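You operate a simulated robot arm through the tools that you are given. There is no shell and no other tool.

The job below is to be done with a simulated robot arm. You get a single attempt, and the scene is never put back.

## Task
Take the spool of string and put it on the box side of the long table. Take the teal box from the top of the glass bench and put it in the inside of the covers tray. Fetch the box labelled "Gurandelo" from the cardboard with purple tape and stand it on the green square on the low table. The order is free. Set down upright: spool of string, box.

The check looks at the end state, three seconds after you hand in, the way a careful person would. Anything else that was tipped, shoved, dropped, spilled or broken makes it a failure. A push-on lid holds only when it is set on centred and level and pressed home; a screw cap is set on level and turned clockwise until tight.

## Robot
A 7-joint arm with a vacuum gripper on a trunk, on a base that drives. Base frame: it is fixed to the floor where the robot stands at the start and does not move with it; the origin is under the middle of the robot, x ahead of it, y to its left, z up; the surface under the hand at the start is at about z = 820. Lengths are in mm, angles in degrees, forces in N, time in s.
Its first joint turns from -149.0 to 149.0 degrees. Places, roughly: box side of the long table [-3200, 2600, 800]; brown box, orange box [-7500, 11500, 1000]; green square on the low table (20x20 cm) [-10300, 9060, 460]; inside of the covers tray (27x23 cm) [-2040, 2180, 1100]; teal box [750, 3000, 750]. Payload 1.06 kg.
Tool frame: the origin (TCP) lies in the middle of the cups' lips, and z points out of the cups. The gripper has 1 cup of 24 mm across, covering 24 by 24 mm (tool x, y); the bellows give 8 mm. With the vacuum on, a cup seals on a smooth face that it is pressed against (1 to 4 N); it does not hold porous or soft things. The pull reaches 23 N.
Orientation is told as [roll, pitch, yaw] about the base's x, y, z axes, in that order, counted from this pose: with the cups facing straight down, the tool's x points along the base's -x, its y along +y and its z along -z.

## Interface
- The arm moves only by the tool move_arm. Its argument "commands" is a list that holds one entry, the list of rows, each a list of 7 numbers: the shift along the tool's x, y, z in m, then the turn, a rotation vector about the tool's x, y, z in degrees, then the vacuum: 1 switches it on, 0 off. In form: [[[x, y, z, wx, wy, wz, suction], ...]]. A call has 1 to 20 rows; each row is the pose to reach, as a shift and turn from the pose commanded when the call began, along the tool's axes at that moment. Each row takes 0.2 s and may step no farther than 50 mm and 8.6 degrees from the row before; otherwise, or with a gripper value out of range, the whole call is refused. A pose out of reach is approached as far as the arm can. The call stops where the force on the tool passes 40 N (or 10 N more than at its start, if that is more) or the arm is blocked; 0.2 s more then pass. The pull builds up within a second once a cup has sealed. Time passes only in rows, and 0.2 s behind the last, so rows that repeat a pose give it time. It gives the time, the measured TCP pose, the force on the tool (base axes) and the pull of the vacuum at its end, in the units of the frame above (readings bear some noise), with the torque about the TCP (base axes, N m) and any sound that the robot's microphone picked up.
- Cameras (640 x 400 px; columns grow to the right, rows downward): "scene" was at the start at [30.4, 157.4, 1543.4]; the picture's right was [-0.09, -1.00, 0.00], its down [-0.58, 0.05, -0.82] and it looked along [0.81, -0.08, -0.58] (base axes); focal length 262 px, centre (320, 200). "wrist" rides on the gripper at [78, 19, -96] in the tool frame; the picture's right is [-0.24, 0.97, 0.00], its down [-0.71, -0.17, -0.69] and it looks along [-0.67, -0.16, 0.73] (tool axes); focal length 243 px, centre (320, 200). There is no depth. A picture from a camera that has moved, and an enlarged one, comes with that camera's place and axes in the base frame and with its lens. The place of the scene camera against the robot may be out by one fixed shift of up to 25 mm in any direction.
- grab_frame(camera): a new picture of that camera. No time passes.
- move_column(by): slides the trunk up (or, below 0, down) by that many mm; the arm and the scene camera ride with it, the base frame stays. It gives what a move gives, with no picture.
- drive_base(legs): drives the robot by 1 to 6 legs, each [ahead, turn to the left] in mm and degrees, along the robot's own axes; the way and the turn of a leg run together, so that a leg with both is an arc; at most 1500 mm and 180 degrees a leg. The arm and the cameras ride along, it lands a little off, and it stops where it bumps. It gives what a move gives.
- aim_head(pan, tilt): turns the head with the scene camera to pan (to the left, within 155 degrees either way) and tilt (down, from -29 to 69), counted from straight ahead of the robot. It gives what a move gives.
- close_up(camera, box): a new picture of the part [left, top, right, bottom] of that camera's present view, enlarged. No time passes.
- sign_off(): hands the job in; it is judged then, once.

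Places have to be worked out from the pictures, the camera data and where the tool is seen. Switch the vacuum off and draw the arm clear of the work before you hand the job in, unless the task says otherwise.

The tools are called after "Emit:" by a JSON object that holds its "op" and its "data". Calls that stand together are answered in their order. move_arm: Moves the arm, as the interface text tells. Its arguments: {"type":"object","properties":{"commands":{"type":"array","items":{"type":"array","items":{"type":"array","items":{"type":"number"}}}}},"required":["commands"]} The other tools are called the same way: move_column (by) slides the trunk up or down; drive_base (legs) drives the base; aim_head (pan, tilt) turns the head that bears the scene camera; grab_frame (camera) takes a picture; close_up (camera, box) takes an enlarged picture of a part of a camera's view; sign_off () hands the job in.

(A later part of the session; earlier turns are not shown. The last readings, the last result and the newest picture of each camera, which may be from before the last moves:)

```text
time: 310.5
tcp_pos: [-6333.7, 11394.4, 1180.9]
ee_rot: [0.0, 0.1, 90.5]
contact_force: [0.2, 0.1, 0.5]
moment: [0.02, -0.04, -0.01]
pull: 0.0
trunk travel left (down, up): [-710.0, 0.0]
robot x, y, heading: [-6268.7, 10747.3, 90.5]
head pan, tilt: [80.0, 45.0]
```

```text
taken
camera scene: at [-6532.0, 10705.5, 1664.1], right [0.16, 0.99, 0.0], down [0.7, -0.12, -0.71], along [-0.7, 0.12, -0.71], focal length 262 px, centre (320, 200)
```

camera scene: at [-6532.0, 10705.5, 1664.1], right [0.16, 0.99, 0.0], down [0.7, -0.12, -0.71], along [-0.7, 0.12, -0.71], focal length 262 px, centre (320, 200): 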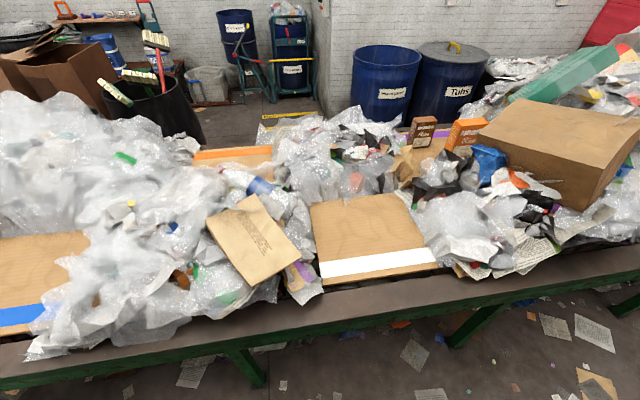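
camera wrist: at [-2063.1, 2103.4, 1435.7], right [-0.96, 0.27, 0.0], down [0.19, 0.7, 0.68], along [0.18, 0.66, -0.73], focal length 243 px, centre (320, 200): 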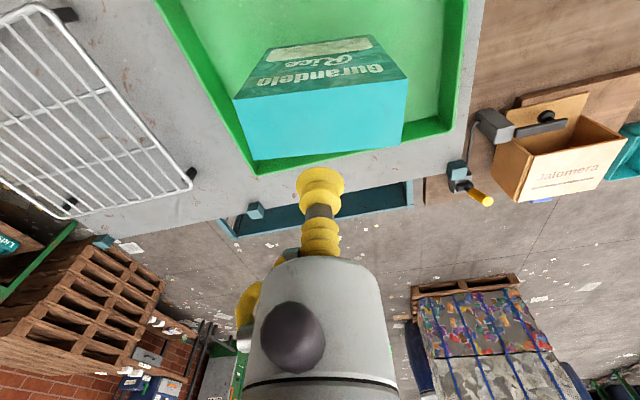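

The brown box sits on the far (west) side of the belt, and the green square's low table is also west of the belt, so I go round to the west side. First I back down the corridor and return toward the south end.

Emit:
{"op": "drive_base", "data": {"legs": [[-1500, 0], [-1300, 0]]}}

Emit:
{"op": "drive_base", "data": {"legs": [[0, -157], [1500, 0], [1500, 0]]}}

Emit:
{"op": "aim_head", "data": {"pan": -30, "tilt": 20}}

Emit:
{"op": "grab_frame", "data": {"camera": "scene"}}

```text
time: 321.0
tcp_pos: [-6308.0, 9343.5, 1179.3]
ee_rot: [0.2, 0.4, 89.6]
contact_force: [0.6, -0.8, -0.1]
moment: [0.01, -0.02, -0.02]
pull: 0.0
trunk travel left (down, up): [-710.0, 0.0]
robot x, y, heading: [-6255.2, 8690.5, 89.3]
head pan, tilt: [80.0, 45.0]
stopped in leg 2: the robot was blocked; the commanded pose is now the measured one
```

```text
time: 321.7
tcp_pos: [-6307.2, 9342.6, 1180.3]
ee_rot: [0.2, 0.3, 89.7]
contact_force: [-0.2, -0.6, 0.1]
moment: [0.02, 0.02, 0.0]
pull: 0.2
trunk travel left (down, up): [-710.0, 0.0]
robot x, y, heading: [-6257.6, 8692.0, 89.0]
head pan, tilt: [80.0, 45.0]
stopped in leg 1: the robot was blocked; the commanded pose is now the measured one
```

```text
time: 323.6
tcp_pos: [-6307.6, 9343.0, 1179.3]
ee_rot: [0.1, 0.3, 89.7]
contact_force: [-0.8, 0.0, -0.3]
moment: [0.01, 0.0, 0.02]
pull: 0.0
trunk travel left (down, up): [-710.0, 0.0]
robot x, y, heading: [-6257.2, 8688.6, 89.1]
head pan, tilt: [-30.0, 20.0]
```

```text
taken
camera scene: at [-6384.2, 8734.3, 1703.0], right [0.86, -0.51, 0.0], down [-0.18, -0.3, -0.94], along [0.48, 0.81, -0.35], focal length 262 px, centre (320, 200)
```

scene: 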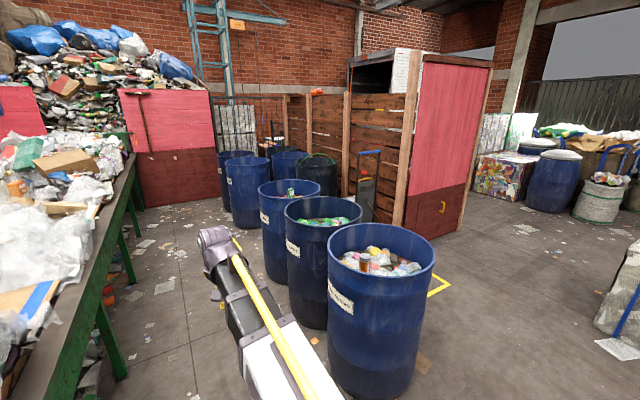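

The robot was blocked while reversing. I look behind-left to see what it touched.

Emit:
{"op": "aim_head", "data": {"pan": 130, "tilt": 40}}

Emit:
{"op": "grab_frame", "data": {"camera": "scene"}}

Emit:
{"op": "aim_head", "data": {"pan": 154, "tilt": 55}}

Emit:
{"op": "grab_frame", "data": {"camera": "scene"}}

```text
time: 326.0
tcp_pos: [-6309.2, 9343.0, 1177.9]
ee_rot: [0.1, 0.3, 89.6]
contact_force: [-0.6, 0.7, 0.2]
moment: [0.02, 0.01, 0.01]
pull: 0.1
trunk travel left (down, up): [-710.0, 0.0]
robot x, y, heading: [-6255.4, 8688.6, 89.3]
head pan, tilt: [130.0, 40.0]
```

```text
taken
camera scene: at [-6497.4, 8599.8, 1673.0], right [-0.64, 0.77, 0.0], down [0.49, 0.4, -0.77], along [-0.59, -0.49, -0.64], focal length 262 px, centre (320, 200)
```

scene: 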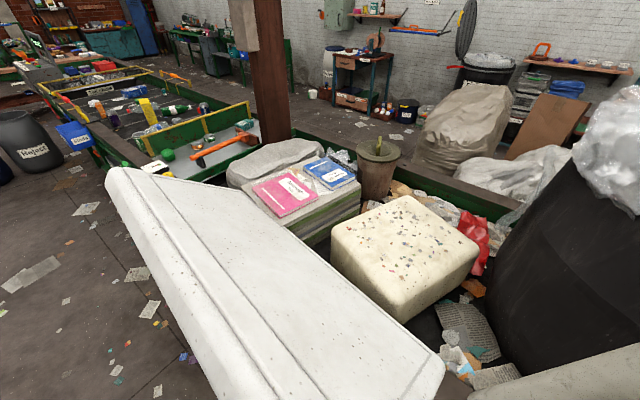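

```text
time: 326.9
tcp_pos: [-6310.4, 9342.7, 1180.5]
ee_rot: [0.3, 0.4, 89.7]
contact_force: [0.8, 0.2, 0.2]
moment: [0.02, -0.03, 0.0]
pull: 0.1
trunk travel left (down, up): [-710.0, 0.0]
robot x, y, heading: [-6255.8, 8689.9, 89.4]
head pan, tilt: [154.0, 55.0]
```

```text
taken
camera scene: at [-6464.2, 8589.2, 1652.3], right [-0.89, 0.45, 0.0], down [0.36, 0.73, -0.58], along [-0.26, -0.52, -0.81], focal length 262 px, centre (320, 200)
```

scene: 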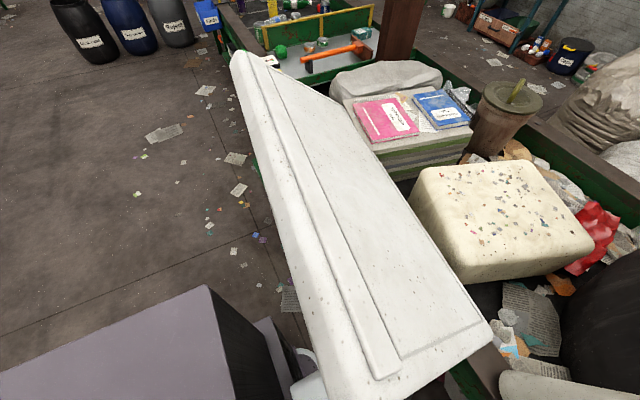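

The torso's rear-left touched the white foam panel that juts out from the belt. I drive forward again to free it, then retrace my original diagonal path, which kept clear of it.

Emit:
{"op": "drive_base", "data": {"legs": [[200, 0]]}}

Emit:
{"op": "aim_head", "data": {"pan": 130, "tilt": 40}}

Emit:
{"op": "grab_frame", "data": {"camera": "scene"}}

```text
time: 328.5
tcp_pos: [-6313.5, 9535.3, 1182.9]
ee_rot: [0.0, 0.0, 89.9]
contact_force: [0.3, -0.5, 0.4]
moment: [0.0, 0.02, 0.02]
pull: 0.0
trunk travel left (down, up): [-710.0, 0.0]
robot x, y, heading: [-6257.3, 8893.7, 89.3]
head pan, tilt: [154.0, 55.0]
```

```text
time: 329.4
tcp_pos: [-6314.2, 9535.1, 1182.3]
ee_rot: [0.1, -0.1, 89.9]
contact_force: [0.1, -0.6, -0.3]
moment: [0.0, 0.0, 0.03]
pull: 0.0
trunk travel left (down, up): [-710.0, 0.0]
robot x, y, heading: [-6259.0, 8886.0, 89.7]
head pan, tilt: [130.0, 40.0]
```

```text
taken
camera scene: at [-6504.6, 8788.6, 1671.2], right [-0.64, 0.77, 0.0], down [0.5, 0.41, -0.77], along [-0.59, -0.49, -0.64], focal length 262 px, centre (320, 200)
```

scene: 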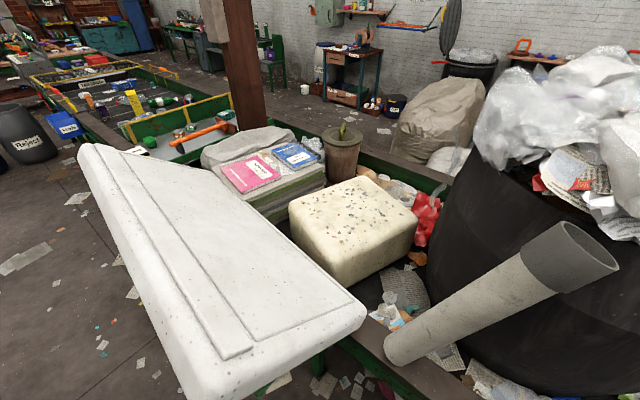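

Free again and level. I go forward to y≈9990, turn to the original 101° heading, and reverse along the path I came by.

Emit:
{"op": "drive_base", "data": {"legs": [[1100, 0], [0, 11.6], [-1500, 0], [-650, 0]]}}

Emit:
{"op": "aim_head", "data": {"pan": -1.6, "tilt": 10}}

Emit:
{"op": "grab_frame", "data": {"camera": "scene"}}

```text
time: 346.1
tcp_pos: [-5989.7, 8473.8, 1182.7]
ee_rot: [0.0, 0.0, 103.9]
contact_force: [0.5, 0.1, 0.1]
moment: [0.02, 0.03, -0.02]
pull: 0.2
trunk travel left (down, up): [-710.0, 0.0]
robot x, y, heading: [-5781.1, 7861.3, 103.1]
head pan, tilt: [130.0, 40.0]
```

```text
time: 348.3
tcp_pos: [-5989.9, 8473.6, 1183.8]
ee_rot: [0.0, -0.1, 103.9]
contact_force: [0.6, -0.5, 0.3]
moment: [0.01, -0.02, 0.04]
pull: 0.0
trunk travel left (down, up): [-710.0, 0.0]
robot x, y, heading: [-5778.0, 7862.2, 103.3]
head pan, tilt: [-1.6, 10.0]
```

```text
taken
camera scene: at [-5964.0, 7866.0, 1719.0], right [0.98, 0.21, 0.0], down [0.04, -0.17, -0.98], along [-0.2, 0.96, -0.17], focal length 262 px, centre (320, 200)
```

scene: 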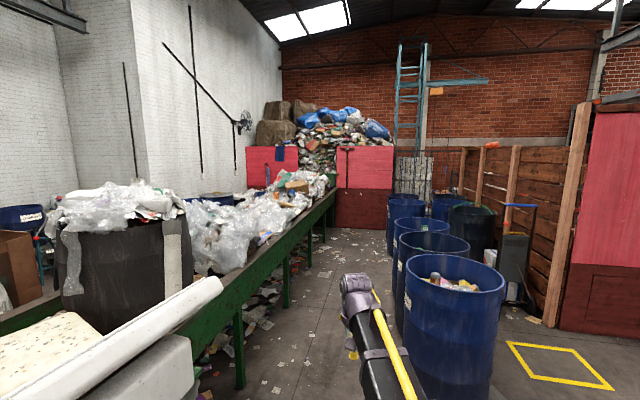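

The foam panel sits as it did before. I turn around to the right and drive south past the drums by the belt's end.

Emit:
{"op": "drive_base", "data": {"legs": [[0, -178], [1500, 0], [1500, 0], [300, 0]]}}

Emit:
{"op": "aim_head", "data": {"pan": -60, "tilt": 20}}

Emit:
{"op": "grab_frame", "data": {"camera": "scene"}}

```text
time: 371.9
tcp_pos: [-4801.2, 3997.4, 1182.9]
ee_rot: [0.0, -0.2, -76.3]
contact_force: [0.6, 0.0, 0.2]
moment: [-0.02, 0.04, -0.03]
pull: 0.1
trunk travel left (down, up): [-710.0, 0.0]
robot x, y, heading: [-5011.8, 4609.4, -77.0]
head pan, tilt: [-1.6, 10.0]
```

```text
time: 373.2
tcp_pos: [-4802.6, 3997.8, 1183.2]
ee_rot: [0.0, 0.0, -76.3]
contact_force: [-0.2, 0.7, 0.7]
moment: [0.02, 0.0, -0.02]
pull: 0.0
trunk travel left (down, up): [-710.0, 0.0]
robot x, y, heading: [-5011.4, 4607.6, -76.7]
head pan, tilt: [-60.0, 20.0]
```

```text
taken
camera scene: at [-4936.4, 4623.4, 1702.7], right [-0.69, 0.73, 0.0], down [0.25, 0.23, -0.94], along [-0.68, -0.64, -0.34], focal length 262 px, centre (320, 200)
```

scene: 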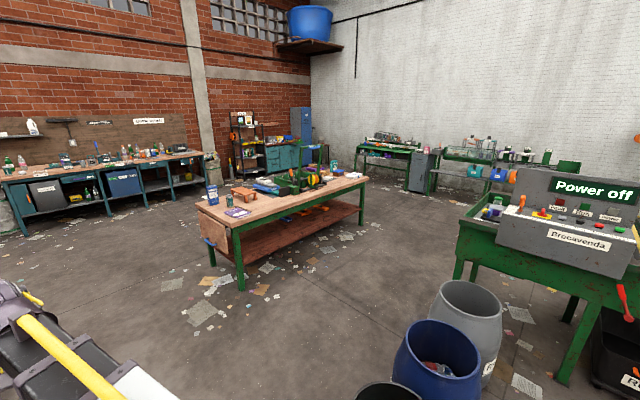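

The black drum is close on the robot's right (≈20 mm), so I back off the way I came, swing out left, and then pass south with a wide berth.

Emit:
{"op": "drive_base", "data": {"legs": [[-500, 0], [0, 25], [700, 0], [0, -38], [1000, 0]]}}

Emit:
{"op": "drive_base", "data": {"legs": [[0, -90]]}}

Emit:
{"op": "aim_head", "data": {"pan": 0, "tilt": 20}}

Emit:
{"op": "grab_frame", "data": {"camera": "scene"}}

```text
time: 387.5
tcp_pos: [-4637.0, 2900.2, 1183.6]
ee_rot: [0.1, -0.1, -89.6]
contact_force: [-0.1, 0.0, -0.5]
moment: [0.01, 0.02, -0.02]
pull: 0.0
trunk travel left (down, up): [-710.0, 0.0]
robot x, y, heading: [-4701.2, 3547.9, -90.1]
head pan, tilt: [-60.0, 20.0]
```

```text
time: 391.8
tcp_pos: [-5344.3, 3481.9, 1182.8]
ee_rot: [0.0, 0.0, -179.7]
contact_force: [-0.3, 1.1, -0.7]
moment: [-0.01, 0.0, 0.0]
pull: 0.1
trunk travel left (down, up): [-710.0, 0.0]
robot x, y, heading: [-4700.4, 3547.2, 180.0]
head pan, tilt: [-60.0, 20.0]
```

```text
time: 393.1
tcp_pos: [-5344.4, 3481.5, 1183.0]
ee_rot: [0.0, -0.1, -179.8]
contact_force: [-0.8, 0.1, 1.3]
moment: [-0.03, -0.01, 0.01]
pull: 0.1
trunk travel left (down, up): [-710.0, 0.0]
robot x, y, heading: [-4699.2, 3542.4, 180.0]
head pan, tilt: [0.0, 20.0]
```

```text
taken
camera scene: at [-4761.3, 3369.6, 1702.7], right [0.0, 1.0, 0.0], down [0.34, 0.0, -0.94], along [-0.94, 0.0, -0.34], focal length 262 px, centre (320, 200)
```

scene: 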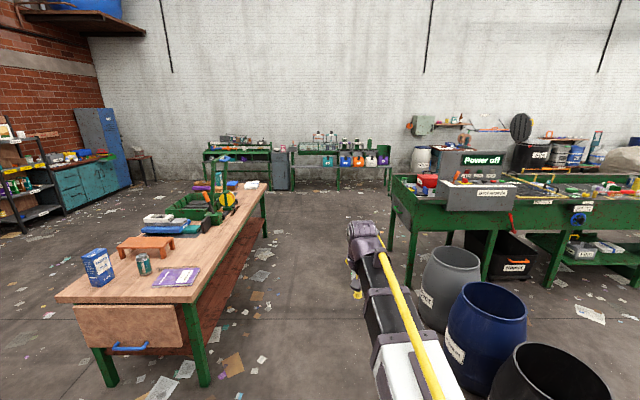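

The lane west is clear between the wooden table (y≤2650) and the belt's south end (y≥4200). I drive 3.9 m west and then turn north to see the belt's west side.

Emit:
{"op": "drive_base", "data": {"legs": [[1500, 0], [1500, 0], [900, 0], [0, -90]]}}

Emit:
{"op": "aim_head", "data": {"pan": 0, "tilt": 15}}

Emit:
{"op": "grab_frame", "data": {"camera": "scene"}}

```text
time: 415.8
tcp_pos: [-8729.4, 4136.3, 1183.4]
ee_rot: [0.0, -0.1, 92.7]
contact_force: [-0.6, 0.5, -0.9]
moment: [0.0, 0.02, -0.01]
pull: 0.0
trunk travel left (down, up): [-710.0, 0.0]
robot x, y, heading: [-8638.9, 3498.8, 92.5]
head pan, tilt: [0.0, 20.0]
```

```text
time: 416.5
tcp_pos: [-8729.8, 4137.7, 1182.0]
ee_rot: [0.0, -0.2, 92.6]
contact_force: [-1.0, 0.2, -0.1]
moment: [0.03, 0.02, -0.02]
pull: 0.0
trunk travel left (down, up): [-710.0, 0.0]
robot x, y, heading: [-8639.1, 3496.3, 92.3]
head pan, tilt: [0.0, 15.0]
```

```text
taken
camera scene: at [-8824.7, 3533.7, 1710.8], right [1.0, 0.04, 0.0], down [0.01, -0.26, -0.97], along [-0.04, 0.97, -0.26], focal length 262 px, centre (320, 200)
```

scene: 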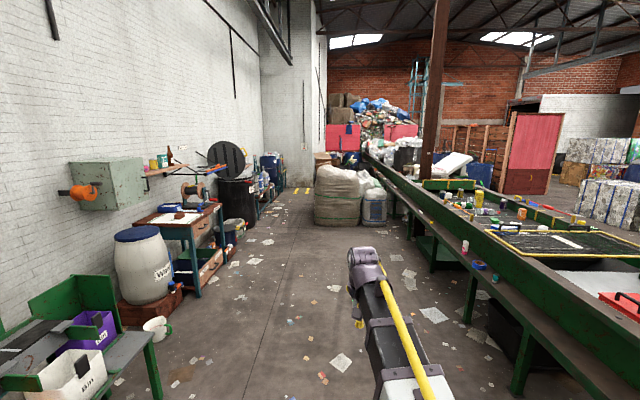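

West of the belt there is a free lane (x≈-10000…-9050) past a row of big sacks at y≈8100. I drive north-west along it and look again.

Emit:
{"op": "drive_base", "data": {"legs": [[0, 9], [1500, 0], [1500, 0]]}}

Emit:
{"op": "aim_head", "data": {"pan": -8, "tilt": 20}}

Emit:
{"op": "grab_frame", "data": {"camera": "scene"}}

```text
time: 431.6
tcp_pos: [-9411.6, 7061.7, 1183.7]
ee_rot: [0.0, -0.1, 101.3]
contact_force: [-0.3, -0.4, -0.3]
moment: [0.03, -0.05, 0.02]
pull: 0.0
trunk travel left (down, up): [-710.0, 0.0]
robot x, y, heading: [-9231.7, 6439.7, 101.1]
head pan, tilt: [0.0, 15.0]
```

```text
time: 432.3
tcp_pos: [-9411.6, 7062.1, 1182.1]
ee_rot: [-0.1, 0.0, 101.2]
contact_force: [0.3, -0.8, -1.0]
moment: [0.03, 0.0, -0.03]
pull: 0.0
trunk travel left (down, up): [-710.0, 0.0]
robot x, y, heading: [-9230.5, 6439.7, 101.1]
head pan, tilt: [-8.0, 20.0]
```

```text
taken
camera scene: at [-9402.8, 6453.2, 1702.7], right [1.0, 0.05, 0.0], down [0.02, -0.34, -0.94], along [-0.05, 0.94, -0.34], focal length 262 px, centre (320, 200)
```

scene: 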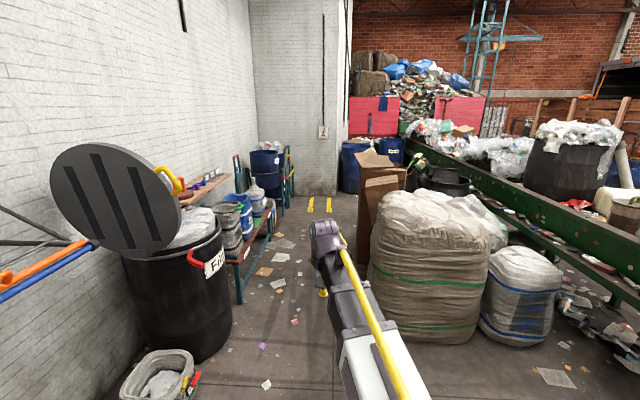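

The low bench stands along the wall (front edge x≈-10150, y≈8350–10000). I zoom in to find the green square on it.

Emit:
{"op": "close_up", "data": {"camera": "scene", "box": [190, 150, 310, 270]}}

Emit:
{"op": "close_up", "data": {"camera": "scene", "box": [300, 120, 500, 245]}}

```text
3.33 times, centred on (250, 210) of scene
camera zoom: at [-9402.8, 6453.2, 1702.7], right [1.0, 0.05, 0.0], down [0.02, -0.34, -0.94], along [-0.05, 0.94, -0.34], focal length 874 px, centre (553, 167)
```

zoom: 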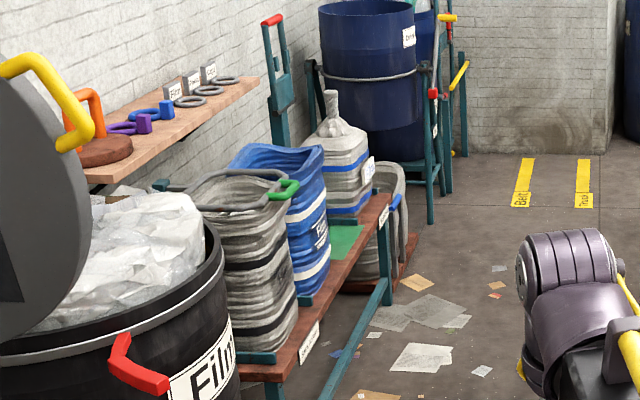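

```text
3.20 times, centred on (400, 182) of scene
camera zoom: at [-9402.8, 6453.2, 1702.7], right [1.0, 0.05, 0.0], down [0.02, -0.34, -0.94], along [-0.05, 0.94, -0.34], focal length 839 px, centre (64, 256)
```

zoom: 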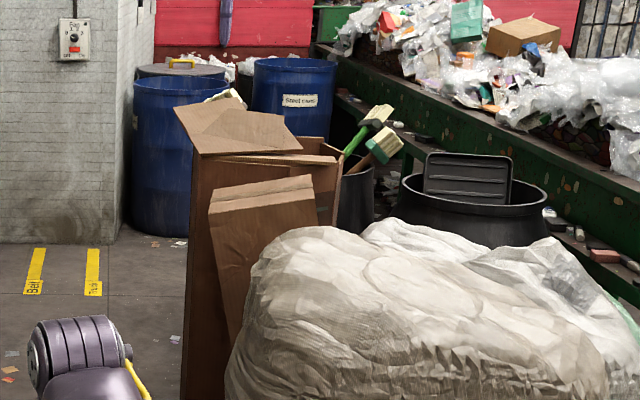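

The green sheet lies between the striped bags on the low bench, at ≈(-10300, 9060). I continue north through the lane to y≈8300 and straighten.

Emit:
{"op": "drive_base", "data": {"legs": [[1500, 0], [400, 0], [0, -11]]}}

Emit:
{"op": "aim_head", "data": {"pan": 35, "tilt": 35}}

Emit:
{"op": "grab_frame", "data": {"camera": "scene"}}

Emit:
{"op": "aim_head", "data": {"pan": -30, "tilt": 20}}

Emit:
{"op": "grab_frame", "data": {"camera": "scene"}}

```text
time: 442.6
tcp_pos: [-9695.0, 8943.2, 1183.3]
ee_rot: [0.0, -0.1, 91.9]
contact_force: [-0.3, -0.7, -0.5]
moment: [0.0, -0.02, 0.01]
pull: 0.1
trunk travel left (down, up): [-710.0, 0.0]
robot x, y, heading: [-9611.1, 8300.6, 91.1]
head pan, tilt: [-8.0, 20.0]
```

```text
time: 443.6
tcp_pos: [-9694.6, 8943.0, 1183.1]
ee_rot: [0.1, -0.2, 91.9]
contact_force: [-0.2, -0.2, -1.1]
moment: [0.0, 0.0, -0.04]
pull: 0.0
trunk travel left (down, up): [-710.0, 0.0]
robot x, y, heading: [-9614.3, 8301.9, 91.5]
head pan, tilt: [35.0, 35.0]
```

```text
taken
camera scene: at [-9847.6, 8318.0, 1678.9], right [0.8, 0.59, 0.0], down [0.34, -0.46, -0.82], along [-0.49, 0.66, -0.57], focal length 262 px, centre (320, 200)
```

scene: 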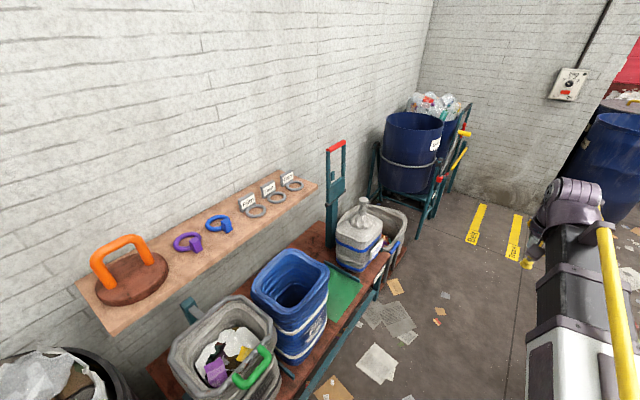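

```text
time: 445.0
tcp_pos: [-9694.8, 8943.2, 1182.7]
ee_rot: [0.0, 0.0, 91.9]
contact_force: [0.0, -0.4, 0.7]
moment: [0.01, -0.04, 0.03]
pull: 0.0
trunk travel left (down, up): [-710.0, 0.0]
robot x, y, heading: [-9615.6, 8299.3, 91.5]
head pan, tilt: [-30.0, 20.0]
```

```text
taken
camera scene: at [-9750.9, 8329.0, 1702.7], right [0.88, -0.48, 0.0], down [-0.16, -0.3, -0.94], along [0.45, 0.83, -0.34], focal length 262 px, centre (320, 200)
```

scene: 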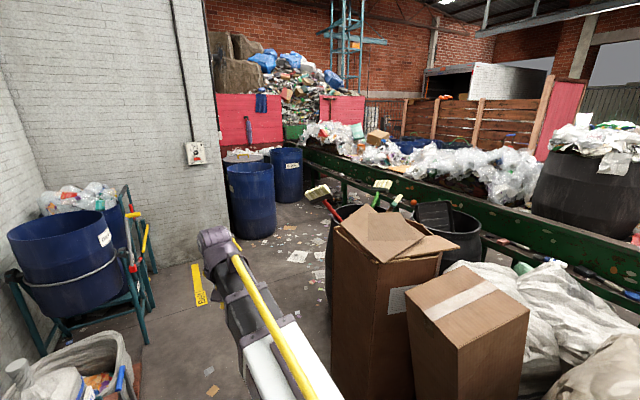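

I zoom in to check the floor space between the cartons/bins and the belt, where I want to stand.

Emit:
{"op": "close_up", "data": {"camera": "scene", "box": [220, 140, 460, 290]}}

Emit:
{"op": "aim_head", "data": {"pan": 35, "tilt": 35}}

Emit:
{"op": "close_up", "data": {"camera": "scene", "box": [230, 200, 430, 360]}}

```text
2.67 times, centred on (340, 215) of scene
camera zoom: at [-9750.9, 8329.0, 1702.7], right [0.88, -0.48, 0.0], down [-0.16, -0.3, -0.94], along [0.45, 0.83, -0.34], focal length 700 px, centre (267, 160)
```

zoom: 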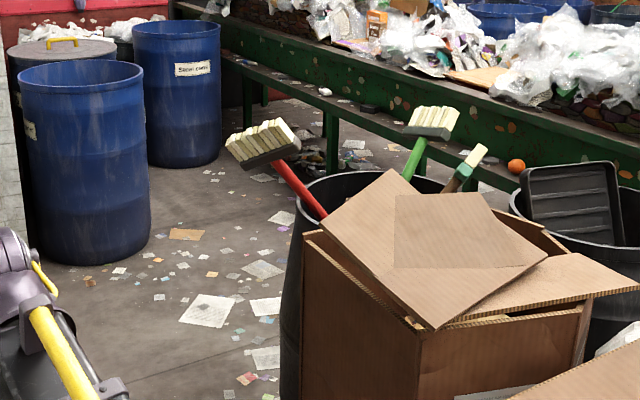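

```text
time: 446.4
tcp_pos: [-9695.7, 8943.2, 1182.2]
ee_rot: [0.0, -0.1, 91.9]
contact_force: [0.7, 0.2, 0.1]
moment: [-0.01, 0.01, -0.03]
pull: 0.0
trunk travel left (down, up): [-710.0, 0.0]
robot x, y, heading: [-9615.7, 8300.3, 91.3]
head pan, tilt: [35.0, 35.0]
```

```text
2.50 times, centred on (330, 280) of scene
camera zoom: at [-9847.6, 8318.0, 1678.9], right [0.8, 0.59, 0.0], down [0.34, -0.46, -0.82], along [-0.49, 0.66, -0.57], focal length 656 px, centre (295, 0)
```

zoom: 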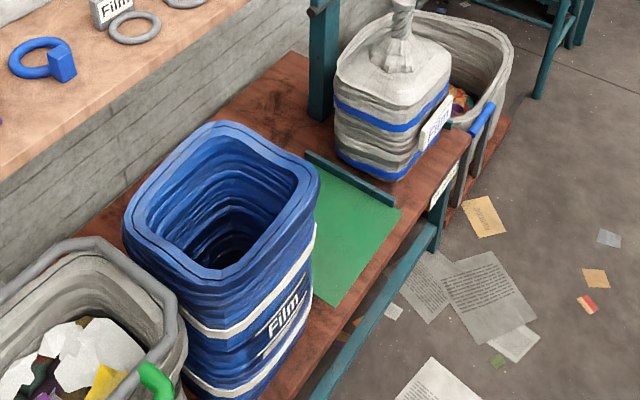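

The floor beside the belt is free, and the lane narrows between the grey tub (x≈-9983) and the cartons (x≈-9060). I steer to its middle (x≈-9515) and stop to check.

Emit:
{"op": "drive_base", "data": {"legs": [[0, -6.3], [800, 0]]}}

Emit:
{"op": "aim_head", "data": {"pan": 0, "tilt": 45}}

Emit:
{"op": "grab_frame", "data": {"camera": "scene"}}

Emit:
{"op": "aim_head", "data": {"pan": -70, "tilt": 45}}

Emit:
{"op": "grab_frame", "data": {"camera": "scene"}}

```text
time: 451.2
tcp_pos: [-9552.4, 9750.2, 1182.7]
ee_rot: [0.0, -0.1, 85.4]
contact_force: [0.3, -0.3, 0.3]
moment: [0.02, 0.0, 0.0]
pull: 0.1
trunk travel left (down, up): [-710.0, 0.0]
robot x, y, heading: [-9545.7, 9106.8, 84.7]
head pan, tilt: [35.0, 35.0]
```

```text
time: 452.2
tcp_pos: [-9552.9, 9750.4, 1183.5]
ee_rot: [-0.1, -0.1, 85.4]
contact_force: [-0.9, 0.4, 0.6]
moment: [0.0, -0.01, 0.01]
pull: 0.1
trunk travel left (down, up): [-710.0, 0.0]
robot x, y, heading: [-9545.7, 9101.1, 85.1]
head pan, tilt: [0.0, 45.0]
```

```text
taken
camera scene: at [-9724.1, 9150.0, 1664.0], right [1.0, -0.09, 0.0], down [-0.06, -0.7, -0.71], along [0.06, 0.7, -0.71], focal length 262 px, centre (320, 200)
```

scene: 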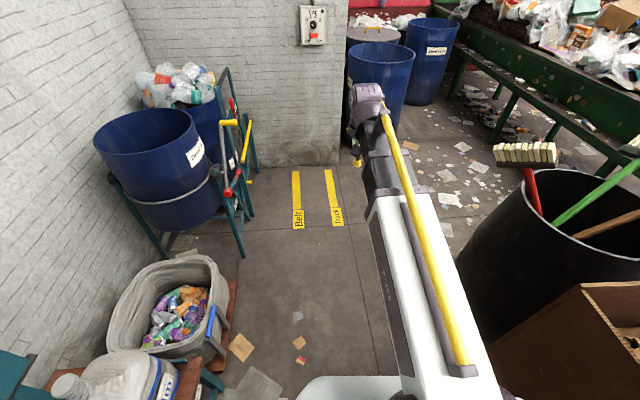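

```text
time: 453.6
tcp_pos: [-9553.1, 9751.7, 1183.1]
ee_rot: [-0.1, -0.1, 85.5]
contact_force: [0.4, 0.5, 0.4]
moment: [0.0, 0.0, -0.01]
pull: 0.1
trunk travel left (down, up): [-710.0, 0.0]
robot x, y, heading: [-9543.8, 9102.5, 84.9]
head pan, tilt: [-70.0, 45.0]
```

```text
taken
camera scene: at [-9652.6, 9090.0, 1664.0], right [0.26, -0.97, 0.0], down [-0.68, -0.18, -0.71], along [0.68, 0.18, -0.71], focal length 262 px, centre (320, 200)
```

scene: 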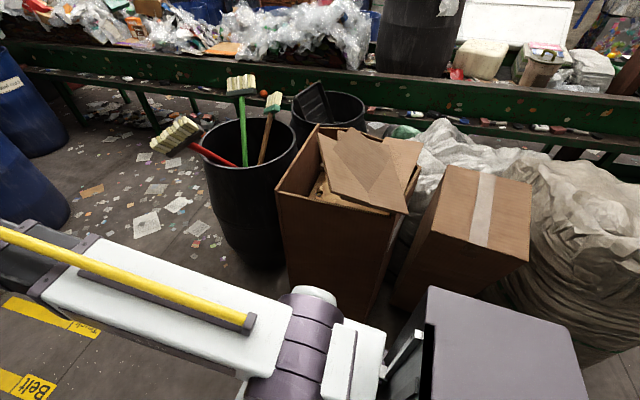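

The way ahead is clear. I drive north to y≈10600, then turn right toward the belt and approach it in stages.

Emit:
{"op": "drive_base", "data": {"legs": [[1500, 0], [0, -63], [700, 0]]}}

Emit:
{"op": "aim_head", "data": {"pan": 0, "tilt": 30}}

Emit:
{"op": "grab_frame", "data": {"camera": "scene"}}

Emit:
{"op": "aim_head", "data": {"pan": -40, "tilt": 45}}

Emit:
{"op": "grab_frame", "data": {"camera": "scene"}}

```text
time: 467.2
tcp_pos: [-8207.6, 11190.5, 1183.7]
ee_rot: [0.0, 0.0, 24.0]
contact_force: [-0.3, 0.2, 0.1]
moment: [0.02, -0.04, 0.03]
pull: 0.1
trunk travel left (down, up): [-710.0, 0.0]
robot x, y, heading: [-8772.4, 10870.4, 23.6]
head pan, tilt: [-70.0, 45.0]
```

```text
time: 468.6
tcp_pos: [-8207.9, 11189.5, 1182.8]
ee_rot: [-0.1, -0.2, 24.0]
contact_force: [-0.2, 1.1, -0.7]
moment: [-0.01, -0.01, -0.02]
pull: 0.1
trunk travel left (down, up): [-710.0, 0.0]
robot x, y, heading: [-8771.2, 10873.2, 23.5]
head pan, tilt: [0.0, 30.0]
```

```text
taken
camera scene: at [-8811.0, 11043.0, 1686.6], right [0.4, -0.92, 0.0], down [-0.46, -0.2, -0.87], along [0.79, 0.35, -0.5], focal length 262 px, centre (320, 200)
```

scene: 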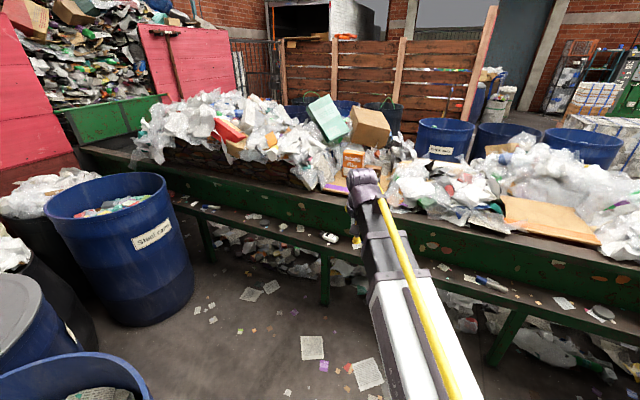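

```text
time: 469.7
tcp_pos: [-8208.3, 11189.4, 1182.0]
ee_rot: [-0.2, -0.1, 23.9]
contact_force: [-0.2, 0.6, 0.7]
moment: [-0.01, 0.04, 0.0]
pull: 0.1
trunk travel left (down, up): [-710.0, 0.0]
robot x, y, heading: [-8772.8, 10873.6, 23.5]
head pan, tilt: [-40.0, 45.0]
```

```text
taken
camera scene: at [-8815.9, 10983.9, 1664.1], right [-0.28, -0.96, 0.0], down [-0.68, 0.2, -0.71], along [0.68, -0.2, -0.71], focal length 262 px, centre (320, 200)
```

scene: 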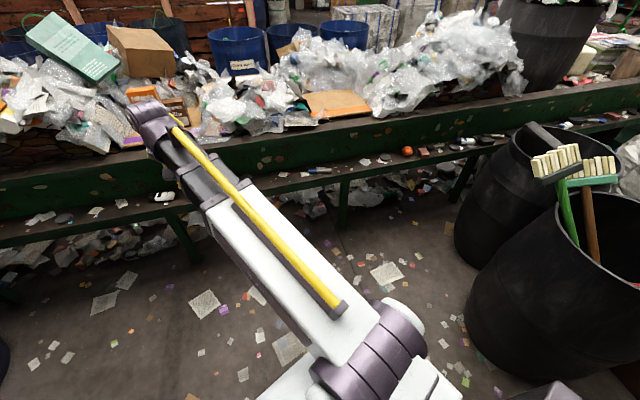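

I'm west of the belt. I zoom in on the belt ledge and on the box to measure clearances.

Emit:
{"op": "close_up", "data": {"camera": "scene", "box": [60, 60, 300, 210]}}

Emit:
{"op": "aim_head", "data": {"pan": 0, "tilt": 30}}

Emit:
{"op": "close_up", "data": {"camera": "scene", "box": [160, 150, 400, 300]}}

Emit:
{"op": "grab_frame", "data": {"camera": "wrist"}}

```text
2.67 times, centred on (180, 135) of scene
camera zoom: at [-8815.9, 10983.9, 1664.1], right [-0.28, -0.96, 0.0], down [-0.68, 0.2, -0.71], along [0.68, -0.2, -0.71], focal length 700 px, centre (693, 373)
```

zoom: 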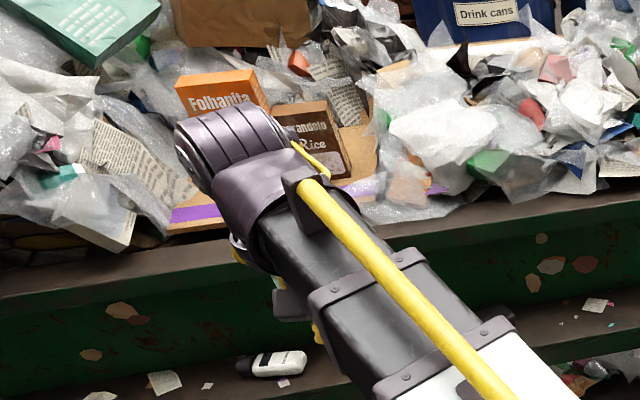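

```text
time: 470.8
tcp_pos: [-8207.8, 11189.3, 1182.7]
ee_rot: [-0.1, -0.1, 24.1]
contact_force: [0.3, 0.8, 0.4]
moment: [0.02, 0.0, 0.0]
pull: 0.1
trunk travel left (down, up): [-710.0, 0.0]
robot x, y, heading: [-8771.4, 10873.2, 23.7]
head pan, tilt: [0.0, 30.0]
```

```text
2.67 times, centred on (280, 225) of scene
camera zoom: at [-8811.0, 11043.0, 1686.6], right [0.4, -0.92, 0.0], down [-0.46, -0.2, -0.87], along [0.79, 0.35, -0.5], focal length 700 px, centre (427, 133)
```

zoom: 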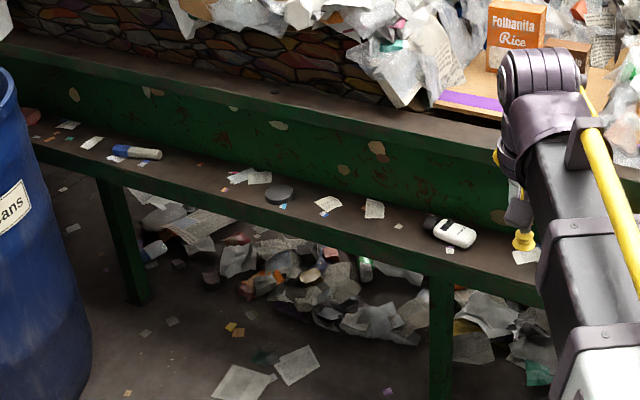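

```text
taken
camera wrist: at [-8287.8, 11175.3, 1278.8], right [-0.18, 0.98, 0.0], down [0.72, 0.13, 0.69], along [0.67, 0.12, -0.73], focal length 243 px, centre (320, 200)
```

wrist: 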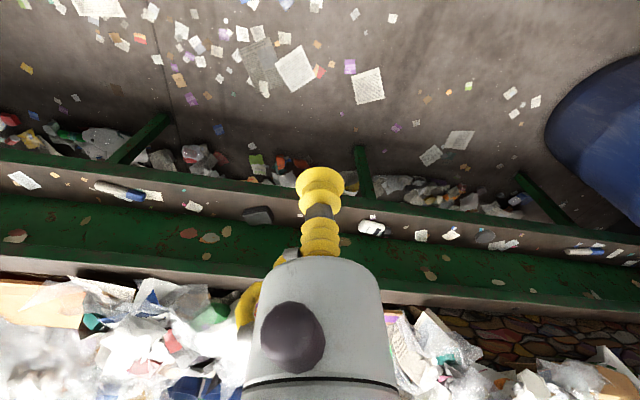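

The ledge's outer edge is at x≈-7779, z≈705, and the brown box is just inside the top rail. I raise the arm so it will pass above the heap, then drive to about (-8245, 11165) and square up to the belt.

Emit:
{"op": "move_arm", "data": {"commands": [[[0, 0, -0.03, 0, 0, 0, 0], [0, 0, -0.06, 0, 0, 0, 0], [0, 0, -0.09, 0, 0, 0, 0], [0, 0, -0.09, 0, 0, 0, 0]]]}}

Emit:
{"op": "drive_base", "data": {"legs": [[0, 5.4], [600, 0], [0, -22]]}}

Emit:
{"op": "grab_frame", "data": {"camera": "wrist"}}

Emit:
{"op": "grab_frame", "data": {"camera": "scene"}}

```text
time: 471.8
tcp_pos: [-8206.8, 11189.5, 1273.0]
ee_rot: [-0.1, 0.0, 23.9]
contact_force: [0.0, 0.8, 0.7]
moment: [0.02, 0.03, -0.01]
pull: 0.1
trunk travel left (down, up): [-710.0, 0.0]
robot x, y, heading: [-8768.8, 10872.6, 23.7]
head pan, tilt: [0.0, 30.0]
```

```text
time: 476.9
tcp_pos: [-7613.4, 11300.1, 1271.6]
ee_rot: [0.0, 0.0, 7.0]
contact_force: [0.6, -0.6, 0.4]
moment: [0.02, 0.04, 0.04]
pull: 0.0
trunk travel left (down, up): [-710.0, 0.0]
robot x, y, heading: [-8244.3, 11168.2, 6.7]
head pan, tilt: [0.0, 30.0]
```

```text
taken
camera wrist: at [-7693.7, 11311.0, 1368.0], right [0.11, 0.99, 0.0], down [0.72, -0.08, 0.69], along [0.68, -0.08, -0.73], focal length 243 px, centre (320, 200)
```

wrist: 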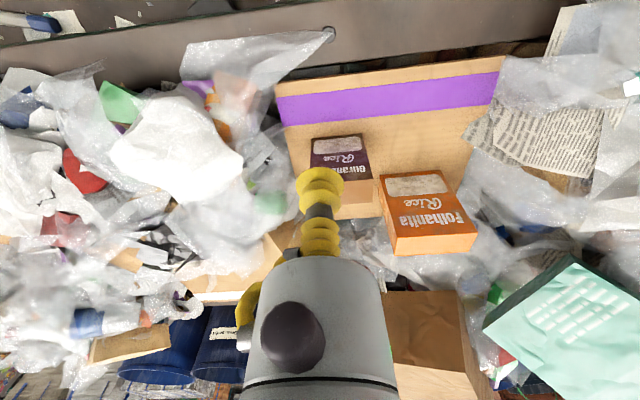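

```text
taken
camera scene: at [-8233.0, 11334.1, 1686.7], right [0.11, -0.99, 0.0], down [-0.5, -0.06, -0.87], along [0.86, 0.1, -0.5], focal length 262 px, centre (320, 200)
```

scene: 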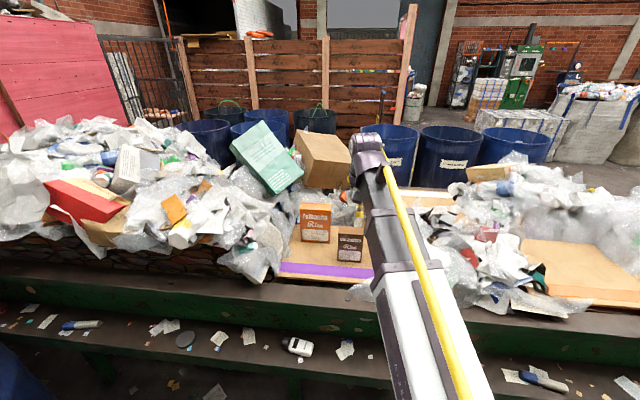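

The brown "Gurandelo" box is right in view under the hand. I zoom in with the wrist camera to locate its top.

Emit:
{"op": "close_up", "data": {"camera": "wrist", "box": [260, 110, 500, 260]}}

Emit:
{"op": "close_up", "data": {"camera": "scene", "box": [270, 180, 390, 290]}}

```text
2.67 times, centred on (380, 185) of wrist
camera zoom: at [-7693.7, 11311.0, 1368.0], right [0.11, 0.99, 0.0], down [0.72, -0.08, 0.69], along [0.68, -0.08, -0.73], focal length 647 px, centre (160, 240)
```

zoom: 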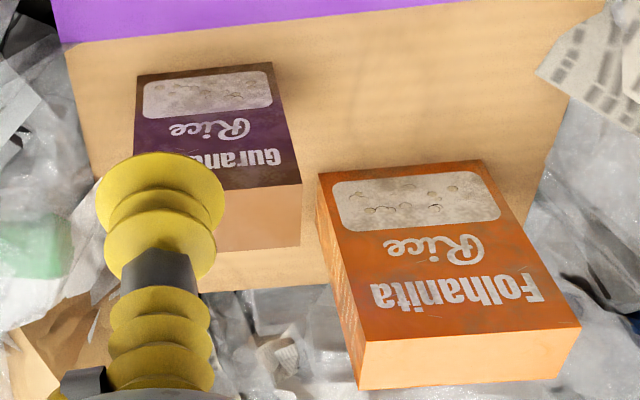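

```text
3.64 times, centred on (330, 235) of scene
camera zoom: at [-8233.0, 11334.1, 1686.7], right [0.11, -0.99, 0.0], down [-0.5, -0.06, -0.87], along [0.86, 0.1, -0.5], focal length 954 px, centre (284, 73)
```

zoom: 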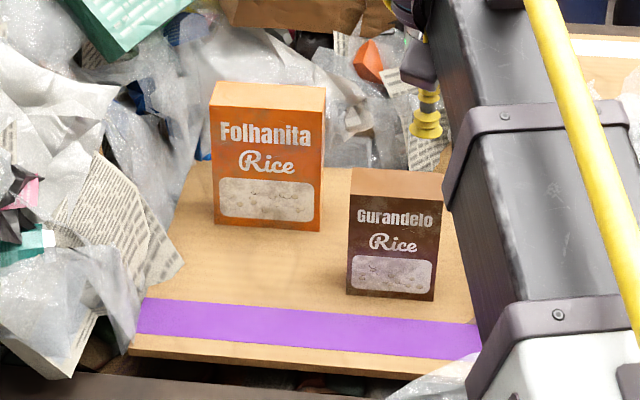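

Both cameras agree: the brown box's top centre is ≈(-7465, 11314, 1115), about 86×44 mm, with the orange box's corner ~100 mm away. I move the cup above it and lower to ~40 mm above.

Emit:
{"op": "move_arm", "data": {"commands": [[[-0.04, -0.001, 0, 0, 0, 0, 0], [-0.08, -0.002, 0, 0, 0, 0, 0], [-0.12, -0.003, 0, 0, 0, 0, 0], [-0.149, -0.004, 0.01, 0, 0, 0, 0], [-0.149, -0.004, 0.04, 0, 0, 0, 0], [-0.149, -0.004, 0.07, 0, 0, 0, 0], [-0.149, -0.004, 0.1, 0, 0, 0, 0], [-0.149, -0.004, 0.115, 0, 0, 0, 0], [-0.149, -0.004, 0.115, 0, 0, 0, 0]]]}}

Emit:
{"op": "grab_frame", "data": {"camera": "wrist"}}

Emit:
{"op": "grab_frame", "data": {"camera": "scene"}}

```text
time: 478.9
tcp_pos: [-7465.9, 11315.5, 1157.0]
ee_rot: [-0.1, -0.1, 7.1]
contact_force: [0.1, -0.1, 0.0]
moment: [0.02, 0.0, 0.03]
pull: 0.0
trunk travel left (down, up): [-710.0, 0.0]
robot x, y, heading: [-8247.4, 11165.4, 6.6]
head pan, tilt: [0.0, 30.0]
```

```text
taken
camera wrist: at [-7546.2, 11325.4, 1252.8], right [0.11, 0.99, 0.0], down [0.72, -0.08, 0.69], along [0.68, -0.08, -0.73], focal length 243 px, centre (320, 200)
```

wrist: 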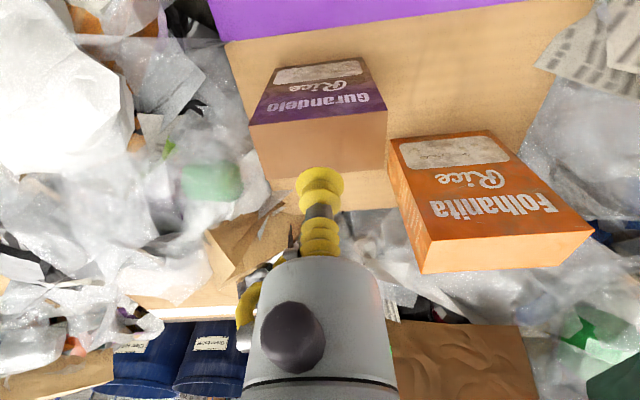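

```text
taken
camera scene: at [-8233.1, 11334.4, 1686.6], right [0.11, -0.99, 0.0], down [-0.5, -0.06, -0.87], along [0.86, 0.1, -0.5], focal length 262 px, centre (320, 200)
```

scene: 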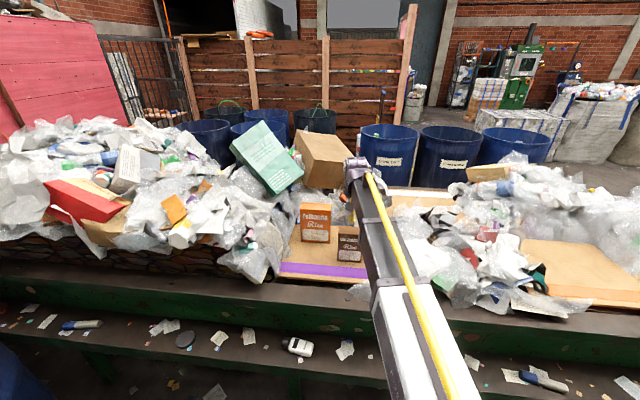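

The box centre is 3 mm further on than the cup. I descend with the vacuum on, slow at the end.

Emit:
{"op": "move_arm", "data": {"commands": [[[-0.003, 0, 0.015, 0, 0, 0, 1], [-0.003, 0, 0.028, 0, 0, 0, 1], [-0.003, 0, 0.034, 0, 0, 0, 1], [-0.003, 0, 0.034, 0, 0, 0, 1]]]}}

Emit:
{"op": "move_arm", "data": {"commands": [[[0, 0, 0.002, 0, 0, 0, 1], [0, 0, 0.004, 0, 0, 0, 1], [0, 0, 0.006, 0, 0, 0, 1], [0, 0, 0.006, 0, 0, 0, 1]]]}}

```text
time: 479.9
tcp_pos: [-7462.8, 11315.6, 1122.6]
ee_rot: [0.0, -0.2, 7.1]
contact_force: [0.4, 0.1, 0.4]
moment: [0.0, 0.04, -0.03]
pull: 0.0
trunk travel left (down, up): [-710.0, 0.0]
robot x, y, heading: [-8248.4, 11169.1, 6.8]
head pan, tilt: [0.0, 30.0]
```

```text
time: 480.9
tcp_pos: [-7463.4, 11315.8, 1117.4]
ee_rot: [-0.2, -0.1, 7.0]
contact_force: [0.7, -0.3, 0.7]
moment: [0.01, -0.01, 0.01]
pull: 0.2
trunk travel left (down, up): [-710.0, 0.0]
robot x, y, heading: [-8241.7, 11164.6, 6.5]
head pan, tilt: [0.0, 30.0]
```

Not sealed yet at 1117; I go down in small steps.

Emit:
{"op": "move_arm", "data": {"commands": [[[0, 0, 0.002, 0, 0, 0, 1], [0, 0, 0.004, 0, 0, 0, 1], [0, 0, 0.004, 0, 0, 0, 1]]]}}

Emit:
{"op": "close_up", "data": {"camera": "wrist", "box": [240, 90, 400, 200]}}

```text
time: 481.7
tcp_pos: [-7462.8, 11316.2, 1115.1]
ee_rot: [-0.1, -0.1, 6.9]
contact_force: [0.3, -0.3, 0.3]
moment: [0.02, -0.04, 0.0]
pull: 0.0
trunk travel left (down, up): [-710.0, 0.0]
robot x, y, heading: [-8244.8, 11170.6, 6.7]
head pan, tilt: [0.0, 30.0]
```

```text
3.64 times, centred on (320, 145) of wrist
camera zoom: at [-7542.4, 11325.6, 1208.7], right [0.11, 0.99, 0.0], down [0.72, -0.08, 0.69], along [0.68, -0.08, -0.73], focal length 882 px, centre (320, 400)
```

zoom: 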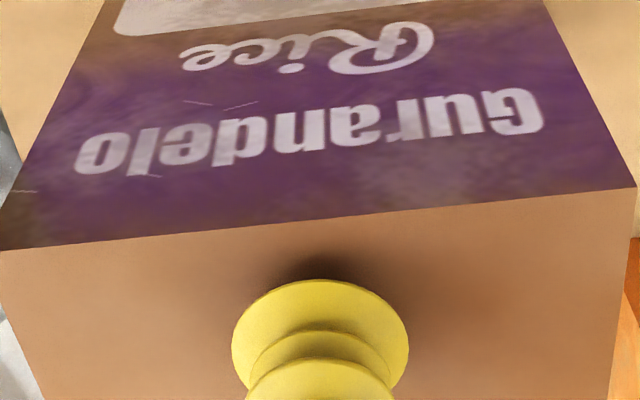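

The cup is just above the surface; two more small steps.

Emit:
{"op": "move_arm", "data": {"commands": [[[0, 0, 0.002, 0, 0, 0, 1], [0, 0, 0.004, 0, 0, 0, 1], [0, 0, 0.004, 0, 0, 0, 1], [0, 0, 0.004, 0, 0, 0, 1]]]}}

```text
time: 482.7
tcp_pos: [-7461.7, 11316.2, 1109.1]
ee_rot: [-0.1, -0.2, 7.0]
contact_force: [-0.4, 0.4, -0.6]
moment: [0.0, -0.03, 0.02]
pull: 0.1
trunk travel left (down, up): [-710.0, 0.0]
robot x, y, heading: [-8245.6, 11164.3, 6.5]
head pan, tilt: [0.0, 30.0]
```

Emit:
{"op": "move_arm", "data": {"commands": [[[0, 0, 0.0015, 0, 0, 0, 1], [0, 0, 0.003, 0, 0, 0, 1], [0, 0, 0.003, 0, 0, 0, 1], [0, 0, 0.003, 0, 0, 0, 1]]]}}

Emit:
{"op": "close_up", "data": {"camera": "wrist", "box": [240, 90, 400, 200]}}

```text
time: 483.7
tcp_pos: [-7461.1, 11315.1, 1105.9]
ee_rot: [0.0, -0.1, 7.0]
contact_force: [0.1, 0.1, -0.5]
moment: [0.03, 0.0, 0.0]
pull: 22.3
trunk travel left (down, up): [-710.0, 0.0]
robot x, y, heading: [-8248.5, 11163.5, 6.6]
head pan, tilt: [0.0, 30.0]
```

```text
3.64 times, centred on (320, 145) of wrist
camera zoom: at [-7542.5, 11325.6, 1201.9], right [0.11, 0.99, 0.0], down [0.72, -0.08, 0.69], along [0.68, -0.08, -0.73], focal length 882 px, centre (320, 400)
```

zoom: 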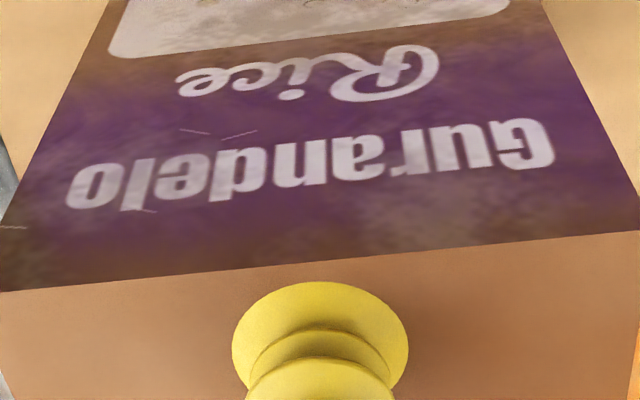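

Sealed at z 1106. I lift straight up slowly, then draw it back toward the robot.

Emit:
{"op": "move_arm", "data": {"commands": [[[0, 0, -0.003, 0, 0, 0, 1], [0, 0, -0.008, 0, 0, 0, 1], [0, 0, -0.016, 0, 0, 0, 1], [0, 0, -0.03, 0, 0, 0, 1], [0, 0, -0.05, 0, 0, 0, 1], [0, 0, -0.075, 0, 0, 0, 1], [0, 0, -0.1, 0, 0, 0, 1], [0, 0, -0.125, 0, 0, 0, 1], [0, 0, -0.15, 0, 0, 0, 1], [0, 0, -0.17, 0, 0, 0, 1], [0, 0, -0.18, 0, 0, 0, 1], [0, 0, -0.18, 0, 0, 0, 1]]]}}

Emit:
{"op": "grab_frame", "data": {"camera": "wrist"}}

Emit:
{"op": "grab_frame", "data": {"camera": "scene"}}

```text
time: 486.3
tcp_pos: [-7461.0, 11316.1, 1284.6]
ee_rot: [-0.1, 0.0, 7.0]
contact_force: [-0.1, 0.6, -0.4]
moment: [-0.01, -0.01, 0.02]
pull: 22.8
trunk travel left (down, up): [-710.0, 0.0]
robot x, y, heading: [-8246.6, 11166.8, 6.7]
head pan, tilt: [0.0, 30.0]
```

```text
taken
camera wrist: at [-7541.8, 11324.6, 1381.3], right [0.11, 0.99, 0.0], down [0.72, -0.08, 0.69], along [0.68, -0.08, -0.73], focal length 243 px, centre (320, 200)
```

wrist: 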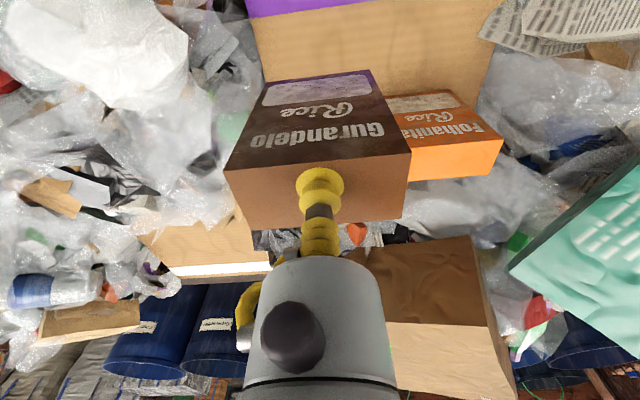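

```text
taken
camera scene: at [-8233.2, 11334.4, 1686.6], right [0.11, -0.99, 0.0], down [-0.5, -0.06, -0.87], along [0.86, 0.1, -0.5], focal length 262 px, centre (320, 200)
```

scene: 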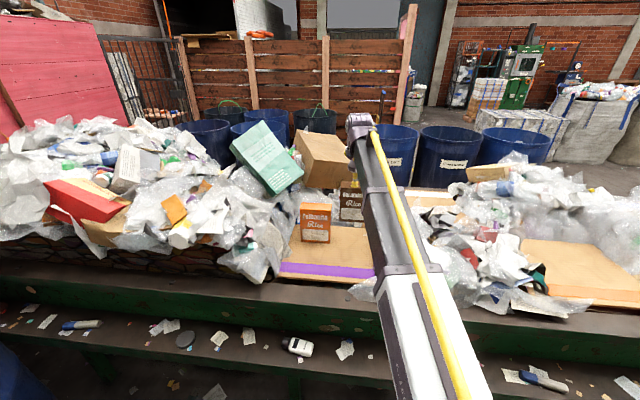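

The box hangs well and the orange box is untouched. I draw the arm back toward the robot, keeping it high.

Emit:
{"op": "move_arm", "data": {"commands": [[[0.03, 0, 0, 0, 0, 0, 1], [0.06, 0, 0.003, 0, 0, 0, 1], [0.09, 0, 0.006, 0, 0, 0, 1], [0.12, 0, 0.01, 0, 0, 0, 1], [0.14, 0, 0.014, 0, 0, 0, 1], [0.14, 0, 0.014, 0, 0, 0, 1]]]}}

Emit:
{"op": "drive_base", "data": {"legs": [[0, 20], [-650, 0]]}}

Emit:
{"op": "grab_frame", "data": {"camera": "wrist"}}

Emit:
{"op": "grab_frame", "data": {"camera": "scene"}}

```text
time: 487.7
tcp_pos: [-7601.1, 11299.5, 1271.7]
ee_rot: [-0.1, -0.1, 7.0]
contact_force: [-0.2, 0.2, -0.6]
moment: [0.0, 0.0, 0.01]
pull: 23.0
trunk travel left (down, up): [-710.0, 0.0]
robot x, y, heading: [-8244.6, 11164.6, 6.4]
head pan, tilt: [0.0, 30.0]
```

```text
time: 492.3
tcp_pos: [-8256.2, 11222.7, 1272.0]
ee_rot: [0.0, -0.1, 26.6]
contact_force: [0.4, 0.3, -0.5]
moment: [0.0, 0.01, 0.0]
pull: 22.5
trunk travel left (down, up): [-710.0, 0.0]
robot x, y, heading: [-8821.3, 10881.7, 26.2]
head pan, tilt: [0.0, 30.0]
```

```text
taken
camera wrist: at [-8335.3, 11205.0, 1368.1], right [-0.22, 0.97, 0.0], down [0.71, 0.16, 0.69], along [0.67, 0.15, -0.73], focal length 243 px, centre (320, 200)
```

wrist: 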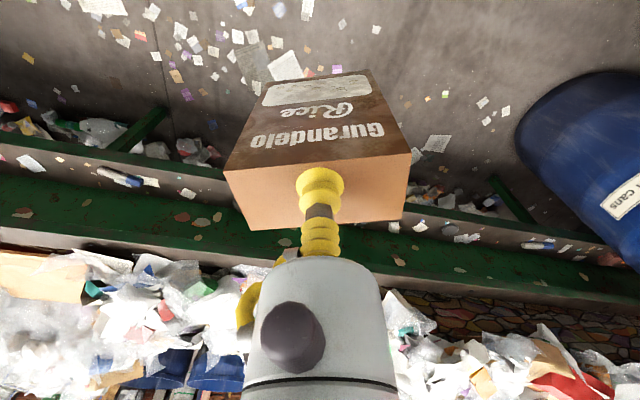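

```text
taken
camera scene: at [-8866.5, 11048.5, 1686.7], right [0.44, -0.9, 0.0], down [-0.45, -0.22, -0.87], along [0.78, 0.38, -0.5], focal length 262 px, centre (320, 200)
```

scene: 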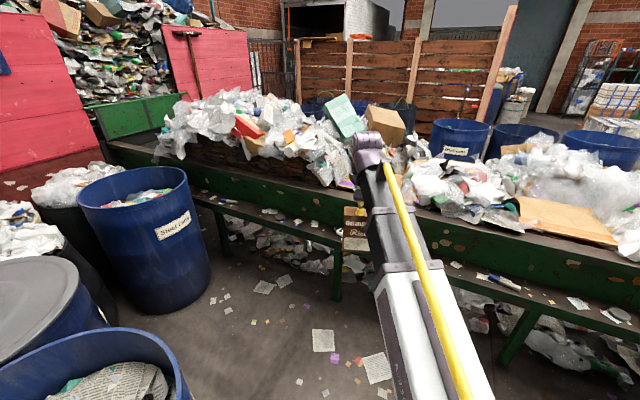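

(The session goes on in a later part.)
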